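You operate a simulated robot arm through the tools that you are given. There is no shell and no other tool.

The job below is to be done with a simulated robot arm. You get a single attempt, and the scene is never put back.

Task
Switch on, set tension, speed and batch as the job card on the cabinet says, and press reset.
Fine: the screen ends on READY; leave the other controls as they are.

The check looks at the end state, three seconds after you hand in, the way a careful person would. Anything else that was tipped, shoved, dropped, spilled or broken makes it a failure.

Robot
A 6-joint arm with a fingered hand, fixed in place. Base frame: the origin is on the floor under the middle of its stand, x ahead of it, y to its left, z up. Lengths are in mm, angles in rad, forces in N, time in s.
With the tool pointing down near the work surface it reaches from about 340 to 820 mm from the base axis. Its first joint turns from -2.897 to 2.897 rad. Payload 4 kg.
The TCP is the grasp point between the finger pads, 26 mm short of the fingertips. In the tool frame z runs along the fingers and y along their closing line. The gripper opens to 132 mm; its body begins 73 mm behind the TCP. The gripper is a hand of 5 fingers: y runs from the thumb to the fingers, the wrist lies at [0, 0, -239] in the tool frame, and closing takes about 1.5 s.
Orientation is told as [roll, pitch, yaw] about the base's x, y, z axes, in that order, counted from this pose: with the fingers straight down and closing along the base's y, the tool's x points along the base's -x, its y along +y and its z along -z.

Tools
- The arm moves only by the tool step_arm. Its argument "commands" is a list of rows, each a list of 3 entries, a list of its own where there are three numbers: the shift along the tool's x, y, z in units of 30 mm (1.0 is 30 mm), then the turn, a rotation vector about the tool's x, y, z in units of 8 degrees (1.0 is 8 degrees), then the opening, from 0 (shut) to 1 (fully open). In form: [[[dx, dy, dz], [rx, ry, rz], gripper], ...]. A call has 1 to 20 rows; each row shifts and turns the commanded pose from where the row before left it, along the tool's axes as they then stand. A call with a number of a shift or a turn outside -1 to 1 is refused whole. Each row takes 0.2 s and may step no farther than 50 mm and 0.15 rad from the row before; otherwise, or with a gripper value out of range, the whole call is refused. Where a pose cannot be reached the arm comes as near as it can. A force on the tool above 40 N (or 10 N above the force at the start of the call, whichever is more), or a blocked arm, ends the call early, and 0.2 s more pass. Each finger travels about 45 mm/s and halts on what it meets, pressing with about 28 N; the grip force reading is that of the motor and also rises with nothing between the fingers. The clock runs only during rows and for 0.2 s after the last one: add rows that do not move to give the fingers time. The reply holds the time, the measured pose of the TCP, the force on the tool along the base axes, the opening and the grip force, in the units named above and with some noise, with the torque about the TCP (base axes, N m) and any sound that the robot's microphone picked up.
- Cameras (640 x 400 px; columns grow to the right, rows downward): "scene" is fixed at [400.1, -499.5, 1631.5]; the picture's right is [-1.00, -0.02, 0.00], its down [-0.02, 0.86, -0.50] and it looks along [0.01, -0.50, -0.86] (base axes); focal length 270 px, centre (320, 200). "wrist" rides on the gripper at [84, 2, -97] in the tool frame; the picture's right is [-0.02, 1.00, 0.00], its down [-0.75, -0.02, -0.66] and it looks along [-0.66, -0.01, 0.75] (tool axes); focal length 270 px, centre (320, 200). There is no depth. A picture from a camera that has moved, and an enlarged one, comes with that camera's place and axes in the base frame and with its lens.
- get_image(camera): a new picture of that camera. It takes no simulated time.
- preshape(shape): the hand has 5 fingers and takes this shape, open, in about a second: jaw (thumb against the fingers, like two jaws); tri (thumb and two fingers); tip (a fingertip pinch); poke (one finger out to press); point (the index stretched); flat (the hand flat); cup (the hand cupped); fist (a fist). The gripper value then closes the fingers along that shape, each until it touches; the sizes above hold for jaw. It gives what a move gives, with no picture.
- close_up(camera, box): a new picture of the part [left, top, right, bottom] of that camera's present view, enlarged. It takes no simulated time.
- finish_job(): hands the job in; it is judged then, once.

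Nothing tells you positions but the pictures and the camera data. Unless the task says otherwise, let go and move clear before handing in.

The tools are called after "Call:" as name(argument=value, ...) on one line, values as JSON. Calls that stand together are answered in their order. step_arm: Moves the arm, as the interface text tells. Its arguments: {"type":"object","properties":{"commands":{"type":"array"}},"required":["commands"]} The other tools are called the same way: preshape (shape) gives the hand a shape; get_image (camera) takes a picture; close_up (camera, box) takes an enlarged picture of a part of a camera's view; finish_job () hands the job in.

At the start:

```text
t: 0.0
tcp_pos: [87.5, -537.2, 1154.1]
tool_rot: [0.0, -0.001, 0.0]
wrist_force: [0.2, 0.0, 0.1]
wrist_torque: [0.02, 0.01, 0.01]
grip_width: 131.7
grasp_force: 0.1
shape: jaw
```

scene: 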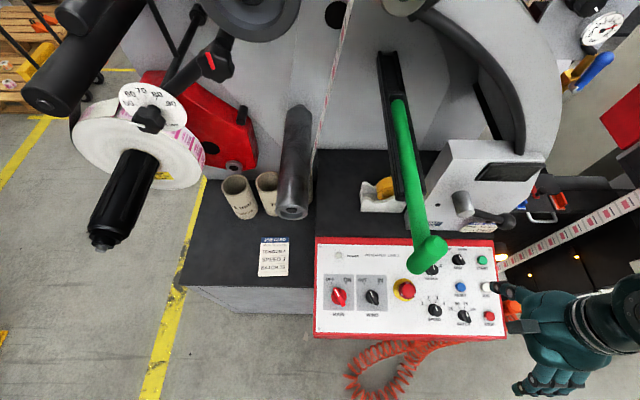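
wrist: 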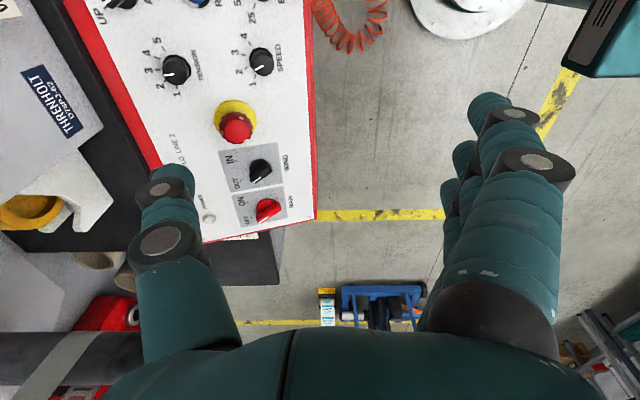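

I see a machine with a control panel (red-bordered, slanted) with a red main switch, a mode switch, emergency stop, several knobs and buttons, plus a job card lying on the cabinet. First I will take enlarged views to read everything.

Call:
close_up(camera="scene", box=[310, 230, 520, 345])

Call:
close_up(camera="scene", box=[240, 225, 310, 285])

Call:
close_up(camera="wrist", box=[60, 0, 330, 250])

```text
3.05 times, centred on (415, 288) of scene
camera zoom: at [400.1, -499.5, 1631.5], right [-1.0, -0.02, 0.0], down [-0.02, 0.86, -0.5], along [0.01, -0.5, -0.86], focal length 822 px, centre (30, -67)
```

zoom: 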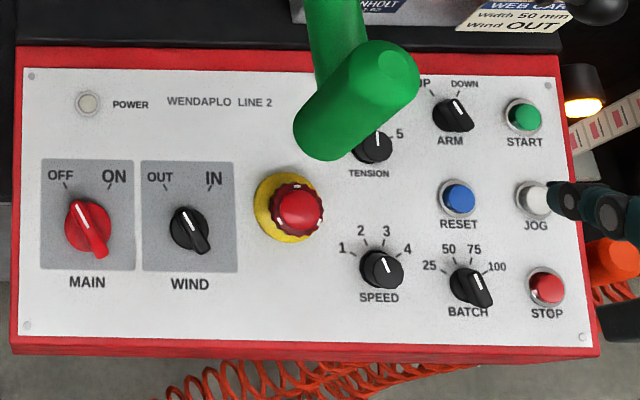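

```text
6.67 times, centred on (275, 255) of scene
camera zoom: at [400.1, -499.5, 1631.5], right [-1.0, -0.02, 0.0], down [-0.02, 0.86, -0.5], along [0.01, -0.5, -0.86], focal length 1798 px, centre (620, -167)
```

zoom: 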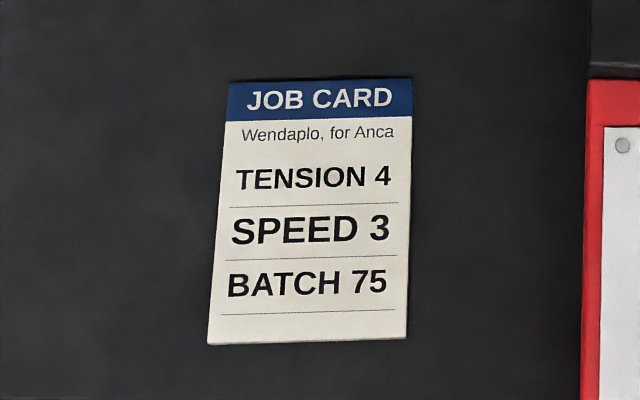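

```text
1.60 times, centred on (195, 125) of wrist
camera zoom: at [3.0, -536.3, 1249.7], right [0.02, 1.0, 0.0], down [0.75, -0.02, 0.66], along [0.66, -0.01, -0.75], focal length 432 px, centre (520, 320)
```

zoom: 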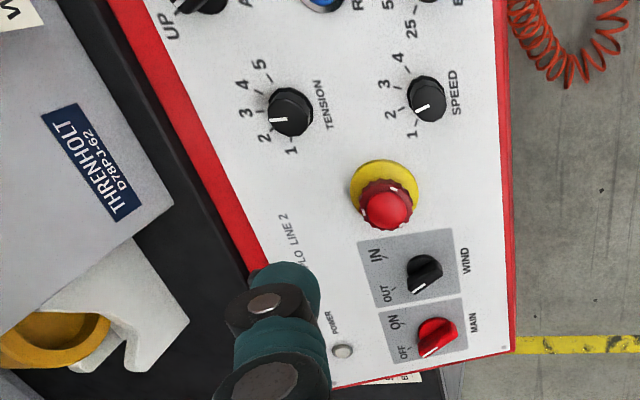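

The job card says TENSION 4, SPEED 3, BATCH 75. A green lever hangs over the panel near TENSION; I take the panel to be roughly x 0 to 380, y -700 to -590, z around 870. I'll back off away from the machine and turn the hand so the wrist camera looks at the panel from the front.

Call:
step_arm(commands=[[[0, 1, 0], [0, 0, 0], 1], [[0, 1, 0], [0, 0, 0], 1], [[0, 1, 0], [0, 0, 0], 1], [[0, 0, 0], [0, 0, 1], 1], [[0, 0, 0], [0, 0, 1], 1], [[0, 0, 0], [0, 0, 1], 1], [[0, 0, 0], [0, 0, 1], 1], [[0, 0, 0], [0, 0, 1], 1], [[0, 0, 0], [0, 0, 1], 1], [[0, 0, 0], [0, 0, 1], 1], [[0, 0, 0], [0, 0, 1], 1], [[0, 0, 0], [0, 0, 1], 1], [[0, 0, 0], [0, 0, 1], 1], [[0, 0, 0], [0, 0, 1], 1], [[0, 0, 0], [0, 0, 0.25], 1]])

Call:
get_image(camera="wrist")

Call:
get_image(camera="scene")

```text
t: 3.2
tcp_pos: [87.5, -447.5, 1154.1]
tool_rot: [0.003, 0.0, -1.572]
wrist_force: [0.9, 0.6, 0.0]
wrist_torque: [0.01, 0.02, 0.0]
grip_width: 131.7
grasp_force: 0.2
shape: jaw
```

```text
taken
camera wrist: at [89.0, -363.3, 1250.1], right [1.0, -0.02, 0.0], down [-0.02, -0.75, 0.66], along [-0.01, -0.66, -0.75], focal length 270 px, centre (320, 200)
```

wrist: 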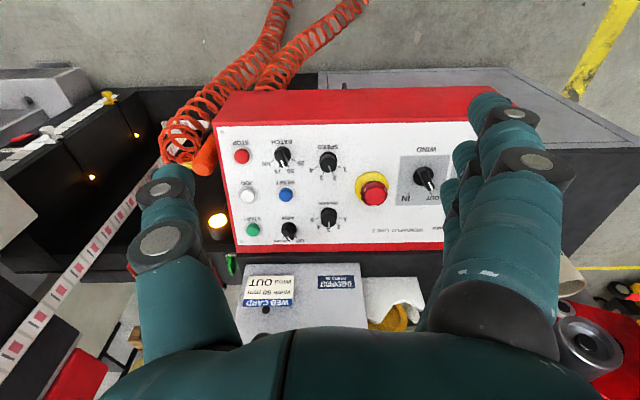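

```text
taken
```

scene: 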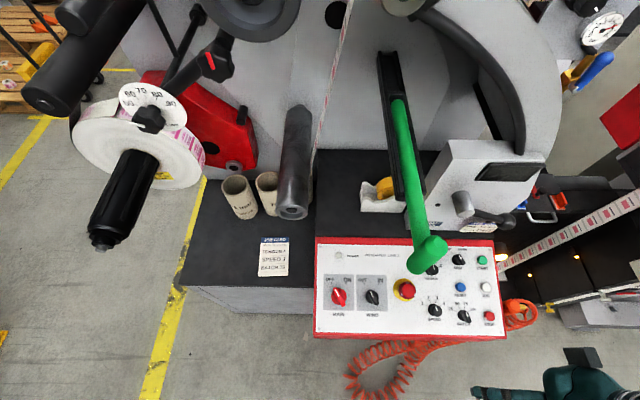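

The lever end is not visible below the palm in this view, so it must be above about z 1100. I'll tilt the hand toward the machine and rise a bit to see the lever, and take a close view of the panel.

Call:
close_up(camera="wrist", box=[200, 80, 460, 260])

Call:
step_arm(commands=[[[0, 0, -1], [0, -1, 0], 1], [[0, 0, -1], [0, -1, 0], 1], [[0, 0, -1], [0, -1, 0], 1], [[0, 0, 0], [0, 0, 0], 1]])

Call:
get_image(camera="wrist")

```text
2.22 times, centred on (330, 170) of wrist
camera zoom: at [89.0, -363.3, 1250.1], right [1.0, -0.02, 0.0], down [-0.02, -0.75, 0.66], along [-0.01, -0.66, -0.75], focal length 601 px, centre (298, 267)
```

zoom: 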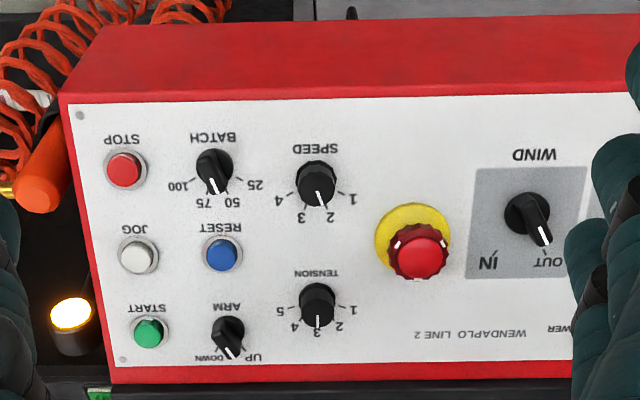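

```text
t: 4.2
tcp_pos: [88.1, -434.9, 1242.0]
tool_rot: [0.001, -0.42, -1.57]
wrist_force: [-0.2, 0.2, 0.5]
wrist_torque: [0.03, 0.02, -0.03]
grip_width: 131.7
grasp_force: 0.0
shape: jaw
```

```text
taken
camera wrist: at [89.4, -318.5, 1295.9], right [1.0, -0.02, 0.01], down [-0.02, -0.42, 0.91], along [-0.01, -0.91, -0.42], focal length 270 px, centre (320, 200)
```

wrist: 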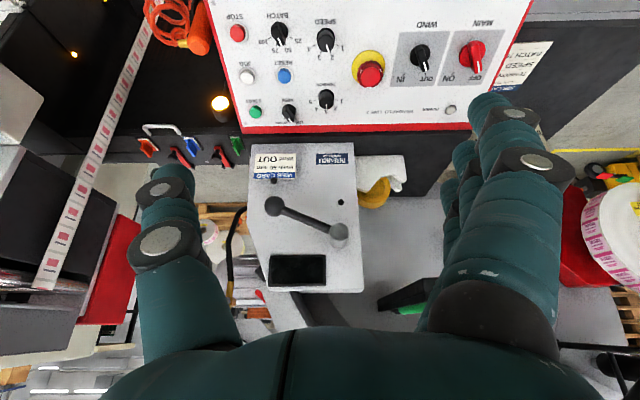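

I can see the lever's slot now at the bottom of the view, with the lever itself hidden behind the palm. I'll rise another 150 mm straight up to see the lever's end.

Call:
step_arm(commands=[[[-0.407, 0, -0.913], [0, 0, 0], 1], [[-0.407, 0, -0.913], [0, 0, 0], 1], [[-0.407, 0, -0.913], [0, 0, 0], 1], [[-0.407, 0, -0.913], [0, 0, 0], 1], [[-0.407, 0, -0.913], [0, 0, 0], 1], [[0, 0, 0], [0, 0, 0], 1]])

Call:
get_image(camera="wrist")

```text
t: 5.6
tcp_pos: [107.0, -460.2, 1372.8]
tool_rot: [0.053, -0.457, -1.578]
wrist_force: [-1.0, -0.5, -0.3]
wrist_torque: [0.04, 0.01, 0.04]
grip_width: 131.8
grasp_force: 0.0
shape: jaw
out of reach, approached as far as the arm can: row 4, 5
```

```text
taken
camera wrist: at [104.3, -342.1, 1420.9], right [1.0, 0.0, 0.06], down [-0.05, -0.38, 0.92], along [0.02, -0.92, -0.38], focal length 270 px, centre (320, 200)
```

wrist: 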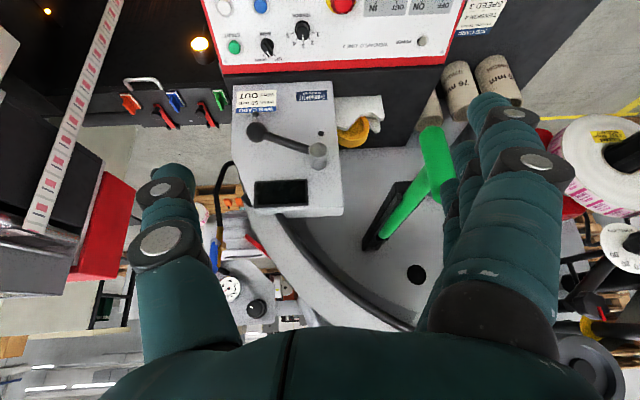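

The lever's T-grip is at about [252, -621, 1220–1310], well above the panel, so it's only an obstacle for the forearm. The panel slopes up toward the machine at about 16°. I'll come back down and look at the knobs from nearer.

Call:
step_arm(commands=[[[0.407, 0, 0.913], [0, 0, 0], 1], [[0.407, 0, 0.913], [0, 0, 0], 1], [[0.407, 0, 0.913], [0, 0, 0], 1], [[0.407, 0, 0.913], [0, 0, 0], 1], [[0.407, 0, 0.913], [0, 0, 0], 1], [[0, 0, 0], [0, 0, 0], 1]])

Call:
preshape(shape="tip")

Call:
get_image(camera="wrist")

```text
t: 7.0
tcp_pos: [88.2, -433.5, 1232.1]
tool_rot: [0.002, -0.419, -1.572]
wrist_force: [0.7, 0.2, -0.7]
wrist_torque: [-0.03, 0.03, -0.02]
grip_width: 131.9
grasp_force: 0.1
shape: jaw
```

```text
t: 7.9
tcp_pos: [87.7, -431.7, 1232.4]
tool_rot: [0.003, -0.419, -1.57]
wrist_force: [0.5, 0.1, -0.7]
wrist_torque: [0.01, 0.01, 0.02]
grip_width: 132.0
grasp_force: 0.0
shape: tip
```

```text
taken
camera wrist: at [89.8, -316.6, 1286.4], right [1.0, -0.02, 0.01], down [-0.02, -0.42, 0.91], along [-0.01, -0.91, -0.42], focal length 270 px, centre (320, 200)
```

wrist: 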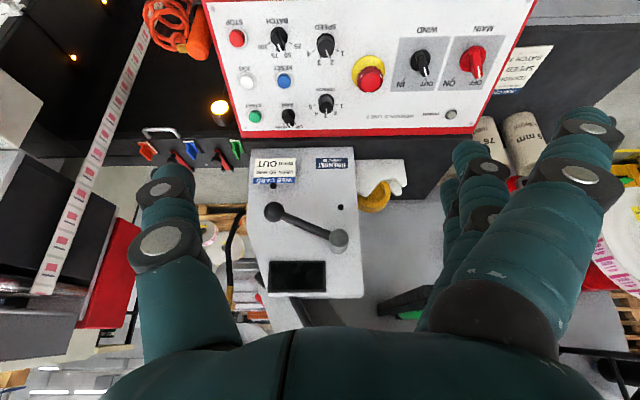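

The hand is in the tip shape. I'll close it partially in free air to see where the fingertips end up relative to the tool.

Call:
step_arm(commands=[[[0, 0, 0], [0, 0, 0], 0.3], [[0, 0, 0], [0, 0, 0], 0.3], [[0, 0, 0], [0, 0, 0], 0.3], [[0, 0, 0], [0, 0, 0], 0.3], [[0, 0, 0], [0, 0, 0], 0.3], [[0, 0, 0], [0, 0, 0], 0.3], [[0, 0, 0], [0, 0, 0], 0.3], [[0, 0, 0], [0, 0, 0], 0.3]])

Call:
get_image(camera="wrist")

Call:
get_image(camera="scene")

Call:
step_arm(commands=[[[0, 0, 0], [0, 0, 0], 0.0], [[0, 0, 0], [0, 0, 0], 0.0], [[0, 0, 0], [0, 0, 0], 0.0], [[0, 0, 0], [0, 0, 0], 0.0], [[0, 0, 0], [0, 0, 0], 0.0], [[0, 0, 0], [0, 0, 0], 0.0]])

Call:
get_image(camera="wrist")

```text
t: 9.7
tcp_pos: [88.6, -433.1, 1232.3]
tool_rot: [0.002, -0.42, -1.57]
wrist_force: [0.9, -1.1, -0.6]
wrist_torque: [0.0, -0.02, 0.06]
grip_width: 40.2
grasp_force: 0.0
shape: tip
```

```text
taken
camera wrist: at [89.8, -316.6, 1286.4], right [1.0, -0.02, 0.01], down [-0.02, -0.42, 0.91], along [-0.01, -0.91, -0.42], focal length 270 px, centre (320, 200)
```

wrist: 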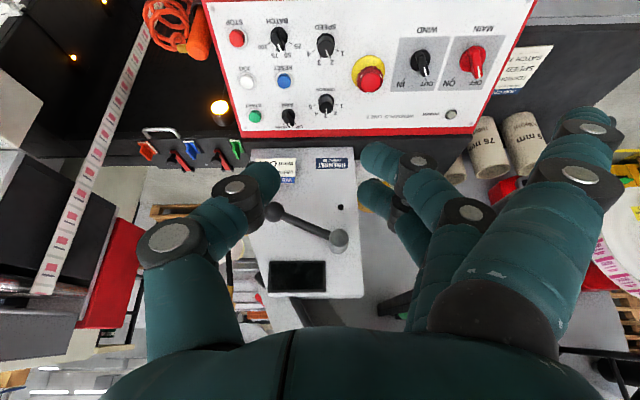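

```text
taken
```

scene: 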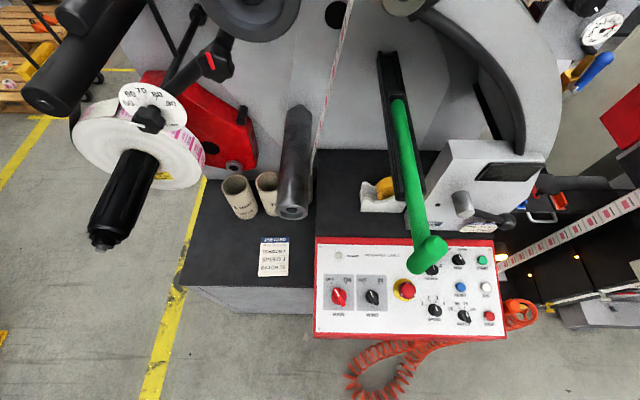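

```text
t: 11.1
tcp_pos: [90.0, -432.0, 1233.5]
tool_rot: [0.002, -0.418, -1.569]
wrist_force: [-0.8, 0.8, -0.1]
wrist_torque: [-0.01, 0.01, 0.01]
grip_width: 0.1
grasp_force: 28.5
shape: tip
```

```text
taken
camera wrist: at [89.8, -316.6, 1286.4], right [1.0, -0.02, 0.01], down [-0.02, -0.42, 0.91], along [-0.01, -0.91, -0.42], focal length 270 px, centre (320, 200)
```

wrist: 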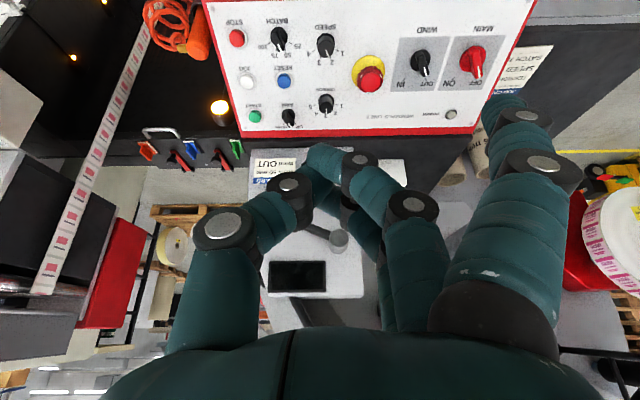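

Tip shape brings the thumb to two fingers while another stays outstretched, which could touch other controls. I'll look at the "tri" and "poke" shapes too before choosing.

Call:
preshape(shape="poke")

Call:
get_image(camera="wrist")

Call:
preshape(shape="tri")

Call:
step_arm(commands=[[[0, 0, 0], [0, 0, 0], 0.3], [[0, 0, 0], [0, 0, 0], 0.3], [[0, 0, 0], [0, 0, 0], 0.3], [[0, 0, 0], [0, 0, 0], 0.3], [[0, 0, 0], [0, 0, 0], 0.3], [[0, 0, 0], [0, 0, 0], 0.3], [[0, 0, 0], [0, 0, 0], 0.3], [[0, 0, 0], [0, 0, 0], 0.3]])

Call:
get_image(camera="wrist")

```text
t: 12.0
tcp_pos: [89.3, -432.7, 1233.0]
tool_rot: [0.001, -0.42, -1.571]
wrist_force: [0.2, -0.2, 0.0]
wrist_torque: [-0.02, 0.03, -0.03]
grip_width: 0.0
grasp_force: 0.0
shape: poke
```

```text
taken
camera wrist: at [89.8, -316.6, 1286.4], right [1.0, -0.02, 0.01], down [-0.02, -0.42, 0.91], along [-0.01, -0.91, -0.42], focal length 270 px, centre (320, 200)
```

wrist: 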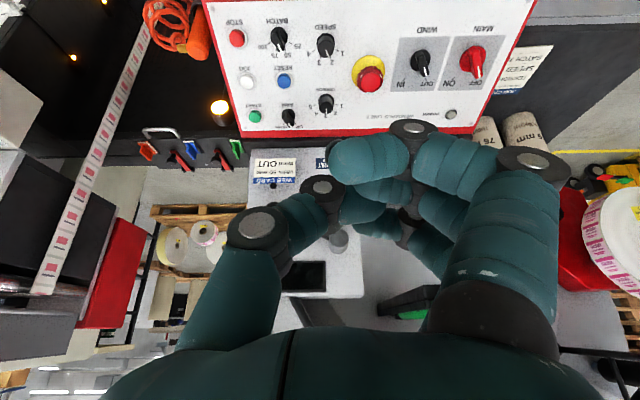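

```text
t: 12.9
tcp_pos: [88.1, -431.7, 1232.7]
tool_rot: [0.002, -0.417, -1.572]
wrist_force: [-0.2, 0.4, 0.8]
wrist_torque: [-0.02, -0.01, 0.03]
grip_width: 131.8
grasp_force: 0.1
shape: tri
```

```text
t: 14.7
tcp_pos: [88.6, -431.9, 1232.5]
tool_rot: [0.002, -0.42, -1.571]
wrist_force: [0.0, 0.2, -0.2]
wrist_torque: [-0.02, 0.04, -0.02]
grip_width: 40.4
grasp_force: 0.1
shape: tri
```

```text
taken
camera wrist: at [89.8, -316.6, 1286.4], right [1.0, -0.02, 0.01], down [-0.02, -0.42, 0.91], along [-0.01, -0.91, -0.42], focal length 270 px, centre (320, 200)
```

wrist: 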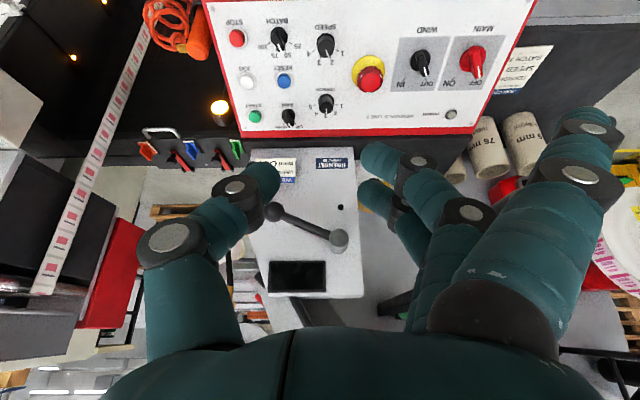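

Tri and tip leave outer fingers sticking out sideways, so the plain jaw shape with a small opening looks most compact for turning knobs. From two views I place the controls: MAIN (353,-637), WIND (262,-636), E-stop (175,-652), TENSION (100,-704), SPEED (100,-609), BATCH (25,-597), RESET (25,-664), ARM (28,-734). I'll switch to jaw and go down in front of the panel for a closer look.

Call:
preshape(shape="jaw")

Call:
step_arm(commands=[[[0, 0, 0], [0, 0.97, 0], 0.45], [[0.037, 0.03, 0.93], [0, 0, 0], 0.45], [[0.037, 0.03, 0.93], [0, 0, 0], 0.45], [[0.037, 0.03, 0.93], [0, 0, 0], 0.45], [[0.037, 0.03, 0.93], [0, 0, 0], 0.45], [[0.037, 0.03, 0.93], [0, 0, 0], 0.45], [[0.037, 0.03, 0.93], [0, 0, 0], 0.45], [[0.037, 0.03, 0.93], [0, 0, 0], 0.45], [[0.037, 0.03, 0.93], [0, 0, 0], 0.45], [[0.037, 0.03, 0.93], [0, 0, 0], 0.45], [[0, 0, 0], [0, 0, 0], 0.45]])

Call:
get_image(camera="wrist")

Call:
get_image(camera="scene")

```text
t: 15.6
tcp_pos: [88.8, -432.2, 1231.2]
tool_rot: [0.001, -0.42, -1.571]
wrist_force: [0.3, 0.3, -0.2]
wrist_torque: [0.03, -0.01, 0.01]
grip_width: 132.0
grasp_force: 0.1
shape: jaw
```

```text
t: 18.0
tcp_pos: [97.8, -495.8, 987.0]
tool_rot: [0.004, -0.283, -1.569]
wrist_force: [0.4, -0.7, -0.1]
wrist_torque: [0.0, 0.0, -0.02]
grip_width: 60.3
grasp_force: 0.0
shape: jaw
```

```text
taken
camera wrist: at [98.6, -388.6, 1056.3], right [1.0, -0.02, 0.01], down [-0.02, -0.54, 0.84], along [-0.01, -0.84, -0.54], focal length 270 px, centre (320, 200)
```

wrist: 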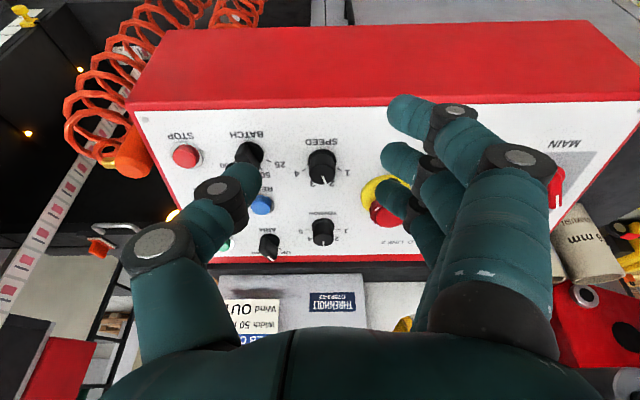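

```text
taken
```

scene: 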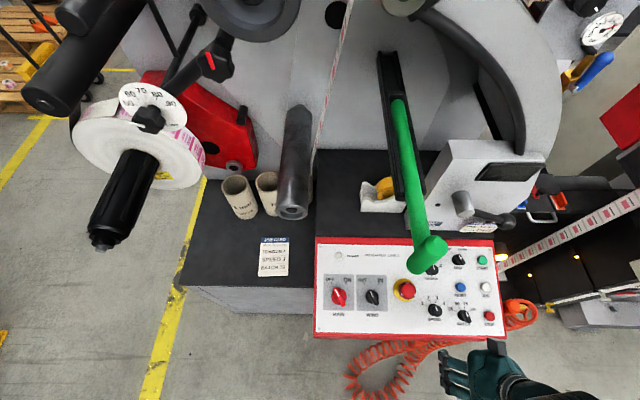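

The hand now hovers in front of the panel in jaw shape, opening 60 mm. I'll take enlarged pictures of the knobs from here and from the scene camera to learn their shape and pointer position.

Call:
close_up(camera="wrist", box=[220, 120, 400, 270])

Call:
close_up(camera="scene", box=[420, 240, 500, 330])

Call:
close_up(camera="scene", box=[315, 250, 425, 330])

```text
2.67 times, centred on (310, 195) of wrist
camera zoom: at [98.6, -388.6, 1056.3], right [1.0, -0.02, 0.01], down [-0.02, -0.54, 0.84], along [-0.01, -0.84, -0.54], focal length 721 px, centre (347, 213)
```

zoom: 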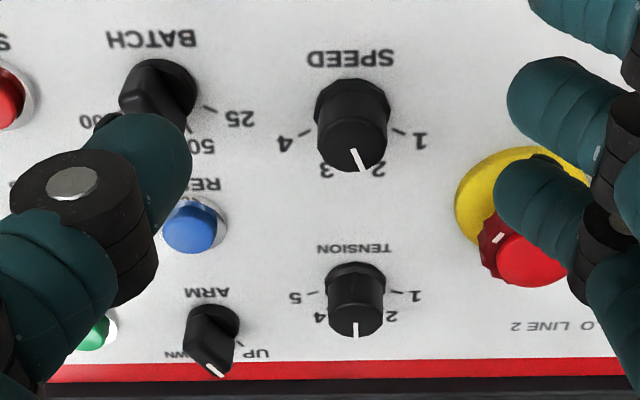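

```text
4.44 times, centred on (460, 285) of scene
camera zoom: at [400.1, -499.5, 1631.5], right [-1.0, -0.02, 0.0], down [-0.02, 0.86, -0.5], along [0.01, -0.5, -0.86], focal length 1199 px, centre (-302, -178)
```

zoom: 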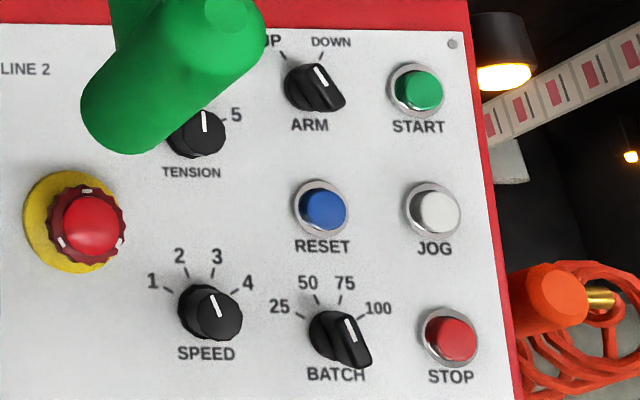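

```text
5.00 times, centred on (370, 290) of scene
camera zoom: at [400.1, -499.5, 1631.5], right [-1.0, -0.02, 0.0], down [-0.02, 0.86, -0.5], along [0.01, -0.5, -0.86], focal length 1348 px, centre (70, -250)
```

zoom: 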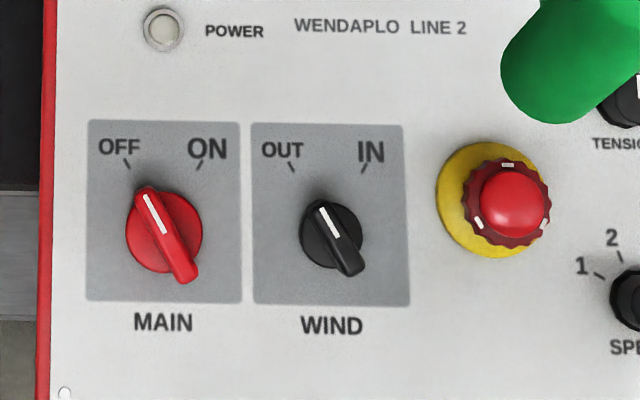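

SPEED (at 2) and TENSION (at 3) are round fluted knobs; BATCH (at 50), ARM, MAIN (OFF) and WIND are bar-type selectors. I'll do MAIN first: travel sideways at this standoff (clear of the lever), then move in to hover over MAIN, with the jaw across its bar (bar points about 30° left of upright).

Call:
step_arm(commands=[[[0, 0.947, 0], [0, 0, 0], 0.45], [[0, 0.947, 0], [0, 0, 0], 0.45], [[0, 0.947, 0], [0, 0, 0], 0.45], [[0, 0.947, 0], [0, 0, 0], 0.45], [[0, 0.947, 0], [0, 0, 0], 0.45], [[0, 0.947, 0], [0, 0, 0], 0.45], [[0, 0.947, 0], [0, 0, 0], 0.45], [[0, 0.947, 0], [0, 0, 0], 0.45], [[0, 0.947, 0], [0, 0, 0], 0.45], [[0, 0, 0], [0, 0, 0], 0.45]])

Call:
get_image(camera="wrist")

Call:
get_image(camera="scene")

```text
t: 20.2
tcp_pos: [353.0, -495.1, 987.7]
tool_rot: [0.001, -0.283, -1.57]
wrist_force: [-0.1, 0.7, -1.1]
wrist_torque: [0.03, 0.01, 0.01]
grip_width: 60.0
grasp_force: 0.1
shape: jaw
```

```text
taken
camera wrist: at [353.3, -386.8, 1057.0], right [1.0, -0.02, 0.01], down [-0.02, -0.54, 0.84], along [-0.01, -0.84, -0.54], focal length 270 px, centre (320, 200)
```

wrist: 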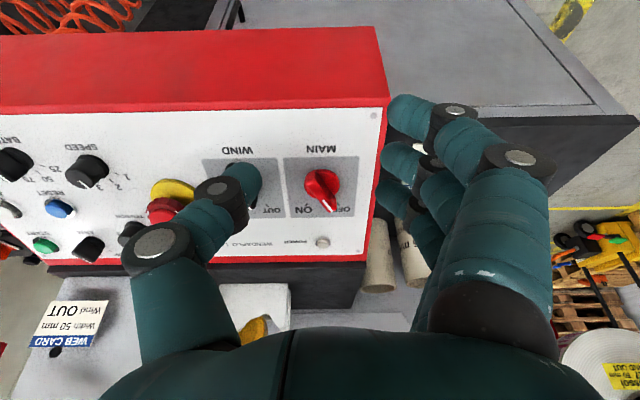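

```text
taken
```

scene: 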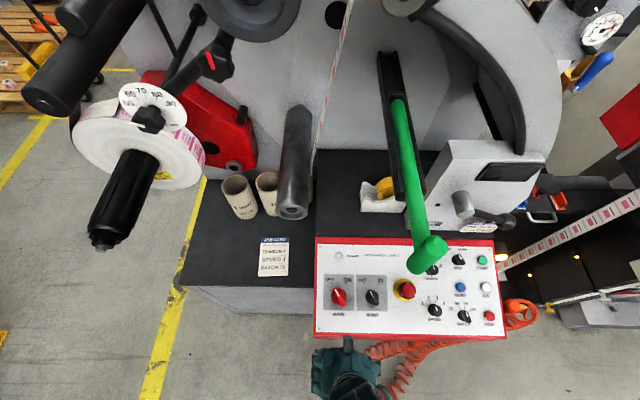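

MAIN is directly in front. I'll zoom on it to get its base disc and bar geometry accurately.

Call:
close_up(camera="wrist", box=[260, 130, 390, 260])

Call:
close_up(camera="scene", box=[320, 265, 390, 320])

```text
3.08 times, centred on (325, 195) of wrist
camera zoom: at [353.3, -386.8, 1057.0], right [1.0, -0.02, 0.01], down [-0.02, -0.54, 0.84], along [-0.01, -0.84, -0.54], focal length 832 px, centre (305, 215)
```

zoom: 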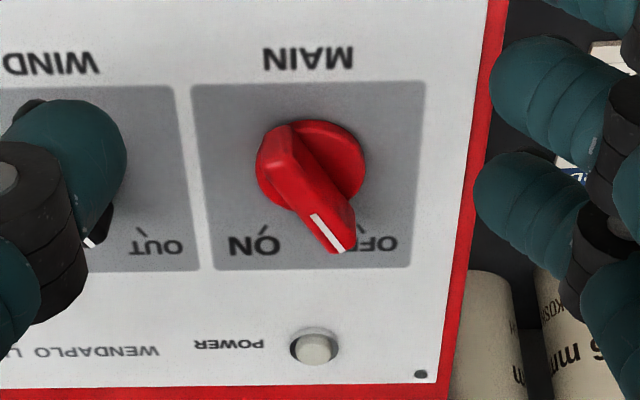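

```text
7.27 times, centred on (355, 292) of scene
camera zoom: at [400.1, -499.5, 1631.5], right [-1.0, -0.02, 0.0], down [-0.02, 0.86, -0.5], along [0.01, -0.5, -0.86], focal length 1962 px, centre (66, -473)
```

zoom: 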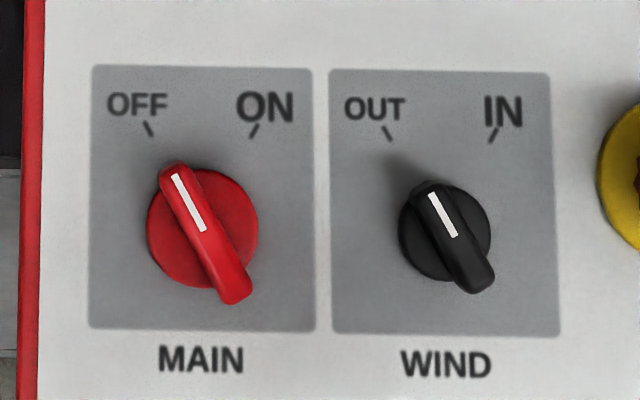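

MAIN's base is at about [353, -638, 873], bar about 48 mm long, 11 mm wide, top ~25 mm above the plate. I'll move in to hover 80 mm above it along the panel normal and turn the jaw to straddle the bar, then check.

Call:
step_arm(commands=[[[-0.701, 0, 0.467], [0, 0, 0], 0.45], [[-0.701, 0, 0.467], [0, 0, 0], 0.45], [[-0.701, 0, 0.467], [0, 0, 0], 0.45], [[-0.701, 0, 0.467], [0, 0, 0], 0.45], [[-0.701, 0, 0.467], [0, 0, 0], 0.45], [[0, 0, 0], [0, 0, -0.9375], 0.45], [[0, 0, 0], [0, 0, -0.9375], 0.45], [[0, 0, 0], [0, 0, -0.9375], 0.45], [[0, 0, 0], [0, 0, -0.9375], 0.45], [[0, 0, 0], [0, 0, 0], 0.45]])

Call:
get_image(camera="wrist")

Call:
get_image(camera="scene")

```text
t: 22.4
tcp_pos: [351.8, -616.1, 949.5]
tool_rot: [-0.145, -0.244, -1.029]
wrist_force: [-0.7, -0.4, 0.0]
wrist_torque: [-0.02, -0.01, 0.01]
grip_width: 60.2
grasp_force: 0.0
shape: jaw
```

```text
taken
camera wrist: at [310.3, -518.7, 1022.2], right [0.88, 0.46, -0.13], down [0.36, -0.45, 0.82], along [0.32, -0.76, -0.56], focal length 270 px, centre (320, 200)
```

wrist: 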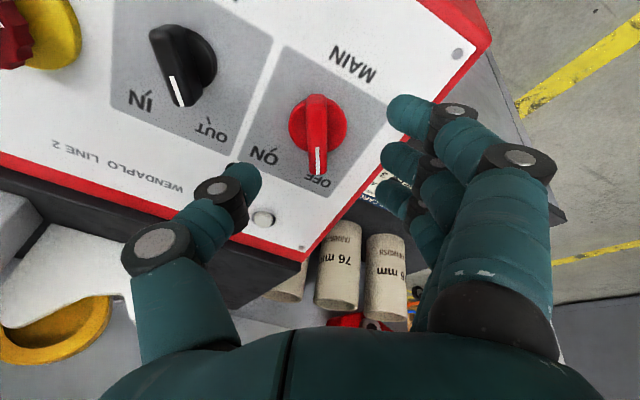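

```text
taken
```

scene: 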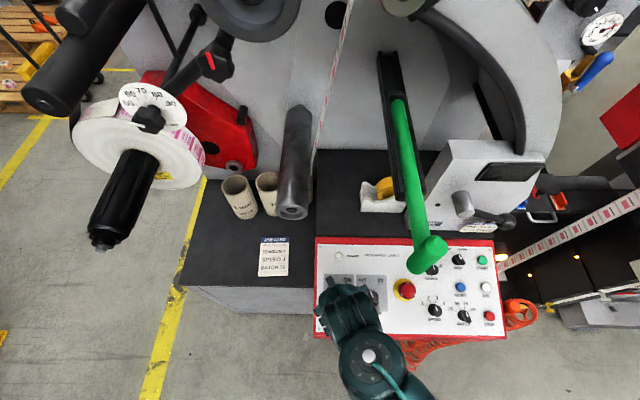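

The bar is straddled and lines up with the image vertical, centred within about 2 mm. I'll descend along the normal so the fingertips flank the bar, and check before closing.

Call:
step_arm(commands=[[[0, -0.05, 0.7], [0, 0, 0], 0.45], [[0, 0, 0.4], [0, 0, 0], 0.45], [[0, 0, 0.27], [0, 0, 0], 0.45], [[0, 0, 0], [0, 0, 0], 0.45]])

Call:
get_image(camera="wrist")

Call:
close_up(camera="scene", box=[300, 240, 420, 330])

```text
t: 23.4
tcp_pos: [351.5, -626.8, 910.2]
tool_rot: [-0.144, -0.244, -1.031]
wrist_force: [0.5, -0.3, 0.3]
wrist_torque: [0.04, 0.0, 0.02]
grip_width: 59.9
grasp_force: 0.1
shape: jaw
```

```text
taken
camera wrist: at [309.1, -529.7, 983.3], right [0.88, 0.46, -0.13], down [0.36, -0.45, 0.82], along [0.32, -0.76, -0.56], focal length 270 px, centre (320, 200)
```

wrist: 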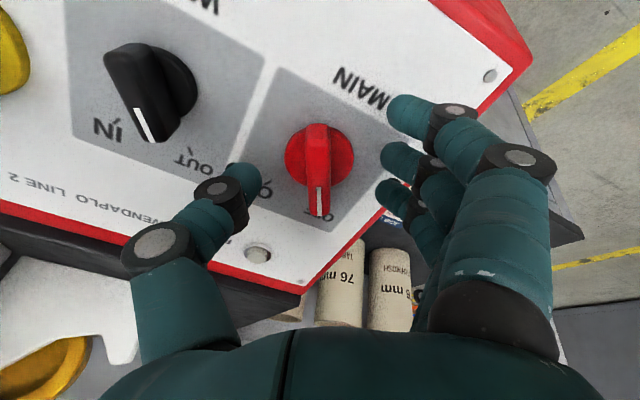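

```text
4.44 times, centred on (360, 285) of scene
camera zoom: at [400.1, -499.5, 1631.5], right [-1.0, -0.02, 0.0], down [-0.02, 0.86, -0.5], along [0.01, -0.5, -0.86], focal length 1199 px, centre (142, -178)
```

zoom: 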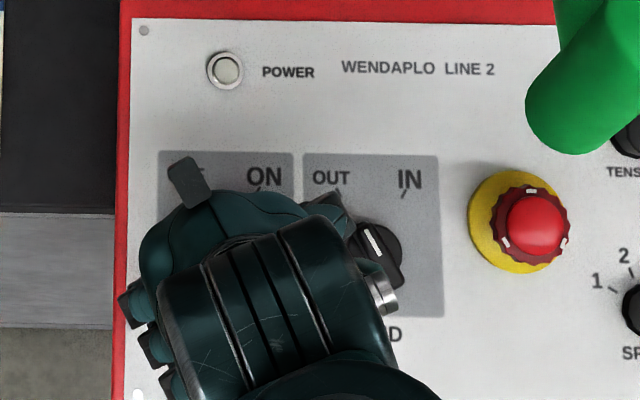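

Fingers straddle the bar well (thumb left, fingers right). I'll go 3 mm lower and close on the bar.

Call:
step_arm(commands=[[[0, 0, 0.1], [0, 0, 0], 0.45], [[0, 0, 0], [0, 0, 0], 0.3], [[0, 0, 0], [0, 0, 0], 0.2], [[0, 0, 0], [0, 0, 0], 0.1], [[0, 0, 0], [0, 0, 0], 0.05], [[0, 0, 0], [0, 0, 0], 0.05], [[0, 0, 0], [0, 0, 0], 0.05]])

Call:
get_image(camera="wrist")

```text
t: 25.0
tcp_pos: [350.0, -628.5, 908.0]
tool_rot: [-0.143, -0.244, -1.029]
wrist_force: [-0.7, -4.8, -1.2]
wrist_torque: [0.08, -0.03, 0.04]
grip_width: 4.2
grasp_force: 28.3
shape: jaw
```

```text
taken
camera wrist: at [309.0, -531.2, 980.1], right [0.88, 0.46, -0.13], down [0.36, -0.45, 0.82], along [0.32, -0.76, -0.56], focal length 270 px, centre (320, 200)
```

wrist: 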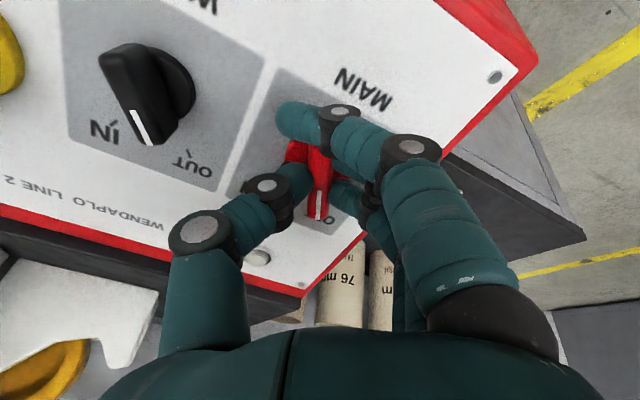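

The thumb and fingers hold the bar. Now I turn clockwise 60° about the tool axis.

Call:
step_arm(commands=[[[0, 0, 0], [0, 0, 0.75], 0.05], [[0, 0, 0], [0, 0, 0.75], 0.05], [[0, 0, 0], [0, 0, 0.75], 0.05], [[0, 0, 0], [0, 0, 0.75], 0.05], [[0, 0, 0], [0, 0, 0.75], 0.05], [[0, 0, 0], [0, 0, 0.75], 0.05], [[0, 0, 0], [0, 0, 0.75], 0.05], [[0, 0, 0], [0, 0, 0.75], 0.05], [[0, 0, 0], [0, 0, 0.75], 0.05], [[0, 0, 0], [0, 0, 0.75], 0.05], [[0, 0, 0], [0, 0, 0], 0.05]])

Call:
get_image(camera="wrist")

Call:
close_up(camera="scene", box=[300, 140, 560, 330])

```text
t: 27.4
tcp_pos: [353.3, -628.9, 908.1]
tool_rot: [0.147, -0.245, -2.112]
wrist_force: [11.5, 3.6, -2.2]
wrist_torque: [0.02, -0.24, 0.31]
grip_width: 3.4
grasp_force: 27.7
shape: jaw
```

```text
taken
camera wrist: at [394.9, -532.8, 980.7], right [0.86, -0.5, 0.15], down [-0.39, -0.43, 0.81], along [-0.34, -0.75, -0.57], focal length 270 px, centre (320, 200)
```

wrist: 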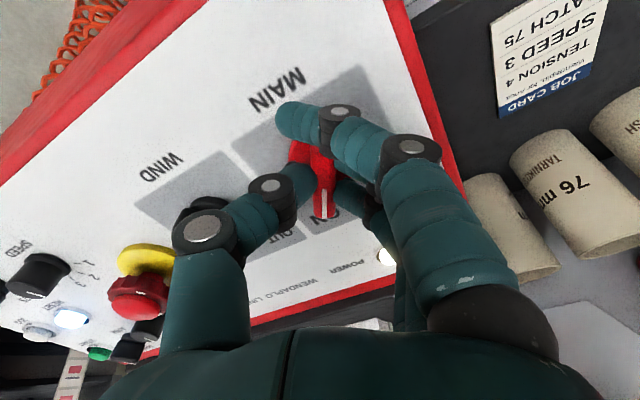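

```text
2.11 times, centred on (430, 235) of scene
camera zoom: at [400.1, -499.5, 1631.5], right [-1.0, -0.02, 0.0], down [-0.02, 0.86, -0.5], along [0.01, -0.5, -0.86], focal length 568 px, centre (88, 126)
```

zoom: 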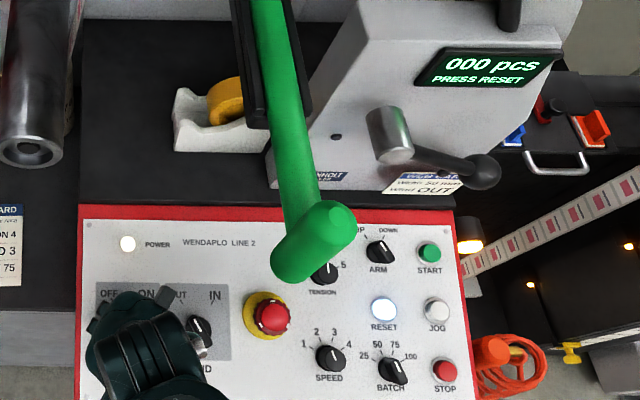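

The machine is powered: the display reads "000 pcs / PRESS RESET" and the power lamp is lit. I'll open the fingers and back straight off along the normal.

Call:
step_arm(commands=[[[0, 0, 0], [0, 0, 0], 0.2], [[0, 0, 0], [0, 0, 0], 0.45], [[0, 0, 0], [0, 0, 0], 0.45], [[0, 0, 0], [0, 0, 0], 0.45], [[0, 0, -0.5], [0, 0, 0], 0.45], [[0, 0, -0.9], [0, 0, 0], 0.45], [[0, 0, -0.9], [0, 0, 0], 0.45], [[0, 0, -0.9], [0, 0, 0], 0.45], [[0, 0, 0], [0, 0, 0], 0.45]])

Call:
get_image(camera="wrist")

Call:
get_image(camera="scene")

```text
t: 29.4
tcp_pos: [349.5, -600.7, 1001.2]
tool_rot: [0.144, -0.247, -2.111]
wrist_force: [-0.8, -0.1, -0.4]
wrist_torque: [0.02, -0.01, -0.01]
grip_width: 58.7
grasp_force: 0.1
shape: jaw
```

```text
taken
camera wrist: at [392.4, -505.8, 1073.4], right [0.86, -0.5, 0.14], down [-0.39, -0.43, 0.81], along [-0.34, -0.75, -0.57], focal length 270 px, centre (320, 200)
```

wrist: 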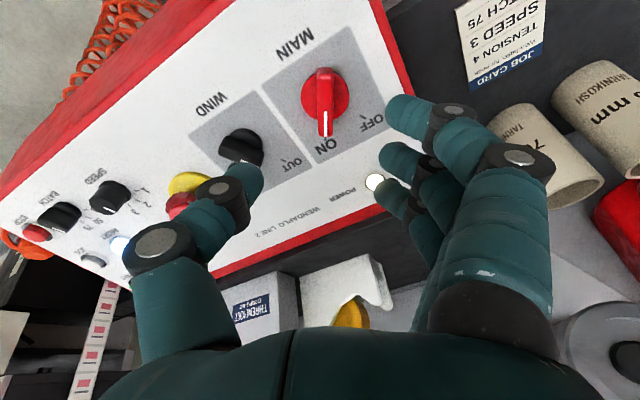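

```text
taken
```

scene: 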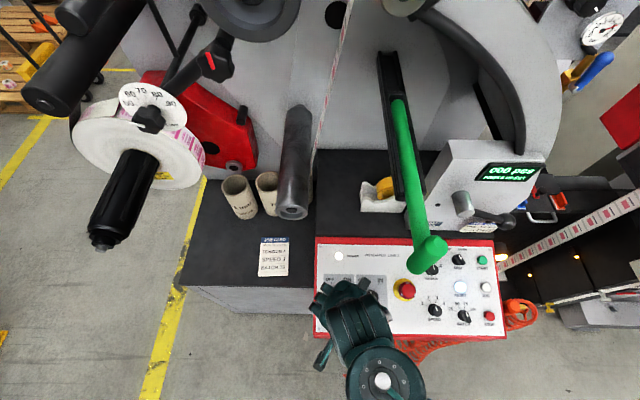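

MAIN is now ON, nothing else changed. Next is BATCH (50 → 75), base about [24, -600, 862]. I'll turn the hand back square, back out to the standoff, travel sideways and come to a hover over BATCH with a smaller opening.

Call:
step_arm(commands=[[[0, 0, 0], [0, 0, -0.9375], 0.45], [[0, 0, 0], [0, 0, -0.9375], 0.45], [[0, 0, 0], [0, 0, -0.9375], 0.45], [[0, 0, 0], [0, 0, -0.9375], 0.45], [[0.886, 0, -0.118], [0, 0, 0], 0.45], [[0.886, 0, -0.118], [0, 0, 0], 0.45], [[0.886, 0, -0.118], [0, 0, 0], 0.45], [[0.886, 0, -0.118], [0, 0, 0], 0.3], [[0, 0, 0], [0, 0, 0], 0.3]])

Call:
step_arm(commands=[[[0, -0.985, 0], [0, 0, 0], 0.3], [[0, -0.985, 0], [0, 0, 0], 0.3], [[0, -0.985, 0], [0, 0, 0], 0.3], [[0, -0.985, 0], [0, 0, 0], 0.3], [[0, -0.985, 0], [0, 0, 0], 0.3], [[0, -0.985, 0], [0, 0, 0], 0.3], [[0, -0.985, 0], [0, 0, 0], 0.3], [[0, -0.985, 0], [0, 0, 0], 0.3], [[0, -0.985, 0], [0, 0, 0], 0.3], [[0, -0.985, 0], [0, 0, 0], 0.3], [[0, -0.985, 0], [0, 0, 0], 0.3], [[0, 0, 0], [0, 0, 0], 0.3]])

Call:
get_image(camera="wrist")

Call:
close_up(camera="scene", box=[300, 140, 560, 330])

```text
t: 31.4
tcp_pos: [351.5, -496.0, 983.5]
tool_rot: [0.002, -0.283, -1.571]
wrist_force: [0.2, -0.4, -0.7]
wrist_torque: [0.01, -0.02, -0.03]
grip_width: 40.2
grasp_force: 0.1
shape: jaw
```

```text
t: 34.0
tcp_pos: [26.3, -494.9, 983.1]
tool_rot: [0.001, -0.283, -1.57]
wrist_force: [0.1, -0.2, -0.3]
wrist_torque: [-0.02, -0.02, 0.0]
grip_width: 40.1
grasp_force: 0.0
shape: jaw
```

```text
taken
camera wrist: at [26.9, -388.2, 1052.4], right [1.0, -0.02, 0.01], down [-0.02, -0.54, 0.84], along [-0.01, -0.84, -0.54], focal length 270 px, centre (320, 200)
```

wrist: 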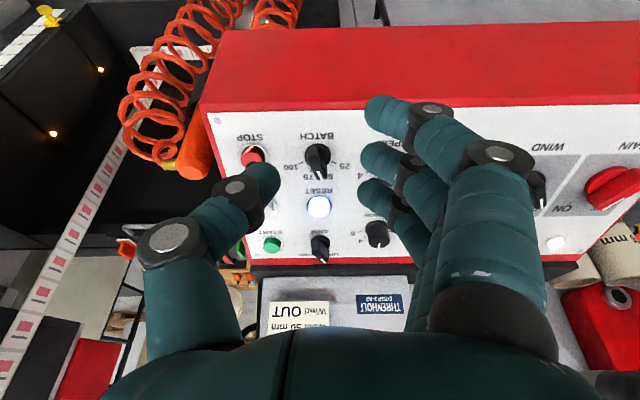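

```text
2.11 times, centred on (430, 235) of scene
camera zoom: at [400.1, -499.5, 1631.5], right [-1.0, -0.02, 0.0], down [-0.02, 0.86, -0.5], along [0.01, -0.5, -0.86], focal length 568 px, centre (88, 126)
```

zoom: 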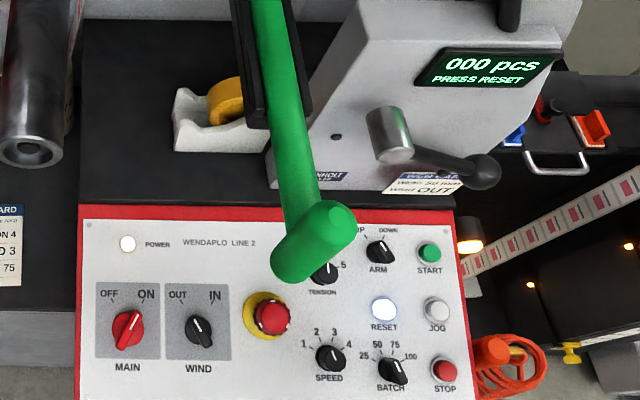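

Standing in front of BATCH. I'll hover over it at 80 mm, turned 20° left to match its bar, with the hand shifted slightly down-slope so the fingers stay clear of RESET.

Call:
step_arm(commands=[[[-0.662, -0.056, 0.73], [0, 0, 0], 0.3], [[-0.662, -0.056, 0.73], [0, 0, 0], 0.3], [[-0.662, -0.056, 0.73], [0, 0, 0], 0.3], [[0, 0, 0], [0, 0, -0.8333], 0.3], [[0, 0, 0], [0, 0, -0.8333], 0.3], [[0, 0, 0], [0, 0, -0.8333], 0.3], [[0, 0, 0], [0, 0, 0], 0.3]])

Call:
get_image(camera="wrist")

Call:
close_up(camera="wrist", box=[240, 60, 400, 200])

```text
t: 35.6
tcp_pos: [20.0, -571.3, 938.1]
tool_rot: [-0.097, -0.265, -1.208]
wrist_force: [0.3, -0.6, 0.3]
wrist_torque: [0.0, 0.0, 0.01]
grip_width: 40.1
grasp_force: 0.1
shape: jaw
```

```text
taken
camera wrist: at [-7.4, -468.3, 1007.7], right [0.95, 0.31, -0.09], down [0.24, -0.5, 0.83], along [0.21, -0.81, -0.55], focal length 270 px, centre (320, 200)
```

wrist: 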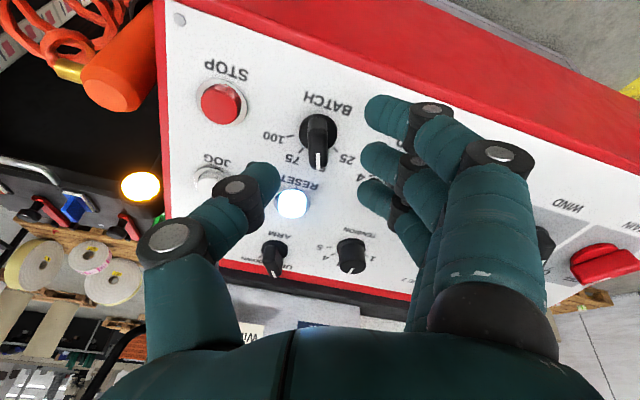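

```text
2.86 times, centred on (320, 130) of wrist
camera zoom: at [-7.4, -468.3, 1007.7], right [0.95, 0.31, -0.09], down [0.24, -0.5, 0.83], along [0.21, -0.81, -0.55], focal length 772 px, centre (320, 400)
```

zoom: 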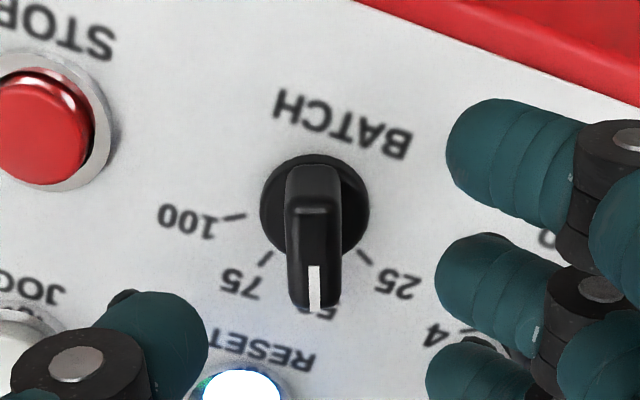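

The bar is aligned and nearly centred. I'll correct by a few mm, narrow the opening, and descend to flank the bar.

Call:
step_arm(commands=[[[0.1, -0.04, 0], [0, 0, 0], 0.26], [[0, 0, 0.6], [0, 0, 0], 0.26], [[0, 0, 0.4], [0, 0, 0], 0.26], [[0, 0, 0.3], [0, 0, 0], 0.26], [[0, 0, 0], [0, 0, 0], 0.26]])

Call:
get_image(camera="wrist")

Call:
close_up(camera="scene", box=[410, 240, 530, 330])

```text
t: 36.8
tcp_pos: [18.9, -579.4, 898.6]
tool_rot: [-0.097, -0.267, -1.207]
wrist_force: [1.3, -0.6, -0.5]
wrist_torque: [-0.02, 0.04, 0.0]
grip_width: 34.8
grasp_force: 0.0
shape: jaw
```

```text
taken
camera wrist: at [-8.8, -476.1, 970.3], right [0.95, 0.31, -0.09], down [0.24, -0.5, 0.83], along [0.21, -0.81, -0.55], focal length 270 px, centre (320, 200)
```

wrist: 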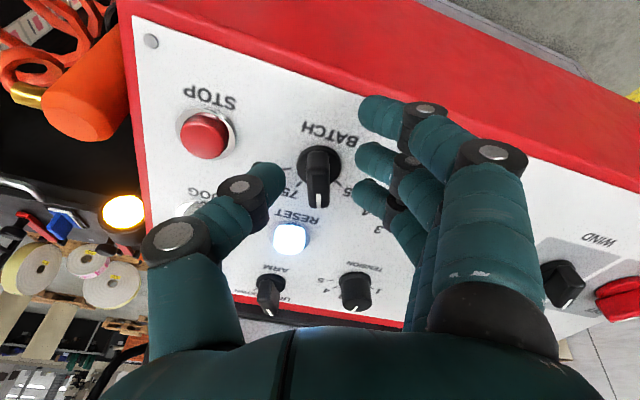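

```text
4.44 times, centred on (470, 285) of scene
camera zoom: at [400.1, -499.5, 1631.5], right [-1.0, -0.02, 0.0], down [-0.02, 0.86, -0.5], along [0.01, -0.5, -0.86], focal length 1199 px, centre (-347, -178)
```

zoom: 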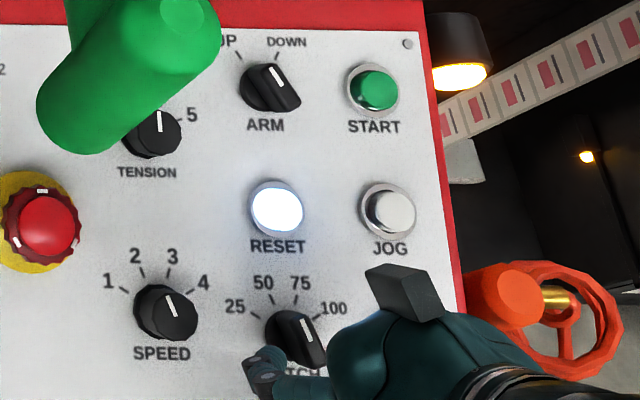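

The bar sits between thumb and fingers. I'll go the last 7 mm down and close.

Call:
step_arm(commands=[[[0, 0, 0.23], [0, 0, 0], 0.26], [[0, 0, 0], [0, 0, 0], 0.18], [[0, 0, 0], [0, 0, 0], 0.1], [[0, 0, 0], [0, 0, 0], 0.05], [[0, 0, 0], [0, 0, 0], 0.05], [[0, 0, 0], [0, 0, 0], 0.05], [[0, 0, 0], [0, 0, 0], 0.05]])

Call:
get_image(camera="wrist")

Call:
close_up(camera="wrist", box=[240, 100, 400, 240])

```text
t: 38.4
tcp_pos: [17.7, -581.4, 891.9]
tool_rot: [-0.099, -0.264, -1.211]
wrist_force: [-8.8, -2.7, -4.9]
wrist_torque: [-0.04, -0.01, -0.06]
grip_width: 0.1
grasp_force: 28.2
shape: jaw
```

```text
taken
camera wrist: at [-9.6, -478.3, 963.0], right [0.95, 0.31, -0.09], down [0.24, -0.5, 0.83], along [0.21, -0.81, -0.55], focal length 270 px, centre (320, 200)
```

wrist: 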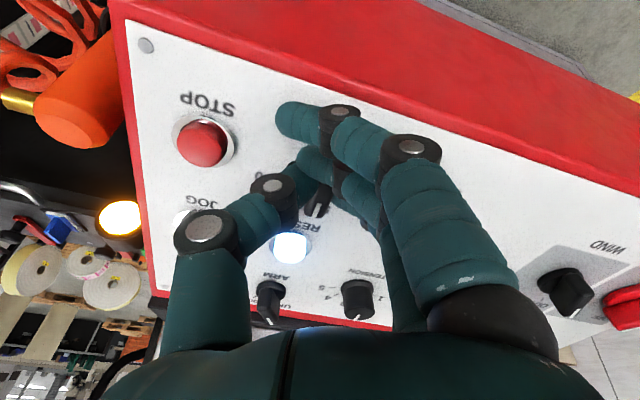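

```text
2.86 times, centred on (320, 170) of wrist
camera zoom: at [-9.6, -478.3, 963.0], right [0.95, 0.31, -0.09], down [0.24, -0.5, 0.83], along [0.21, -0.81, -0.55], focal length 772 px, centre (320, 286)
```

zoom: 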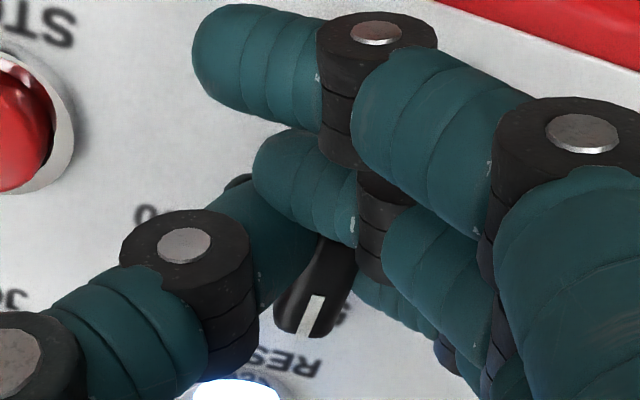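

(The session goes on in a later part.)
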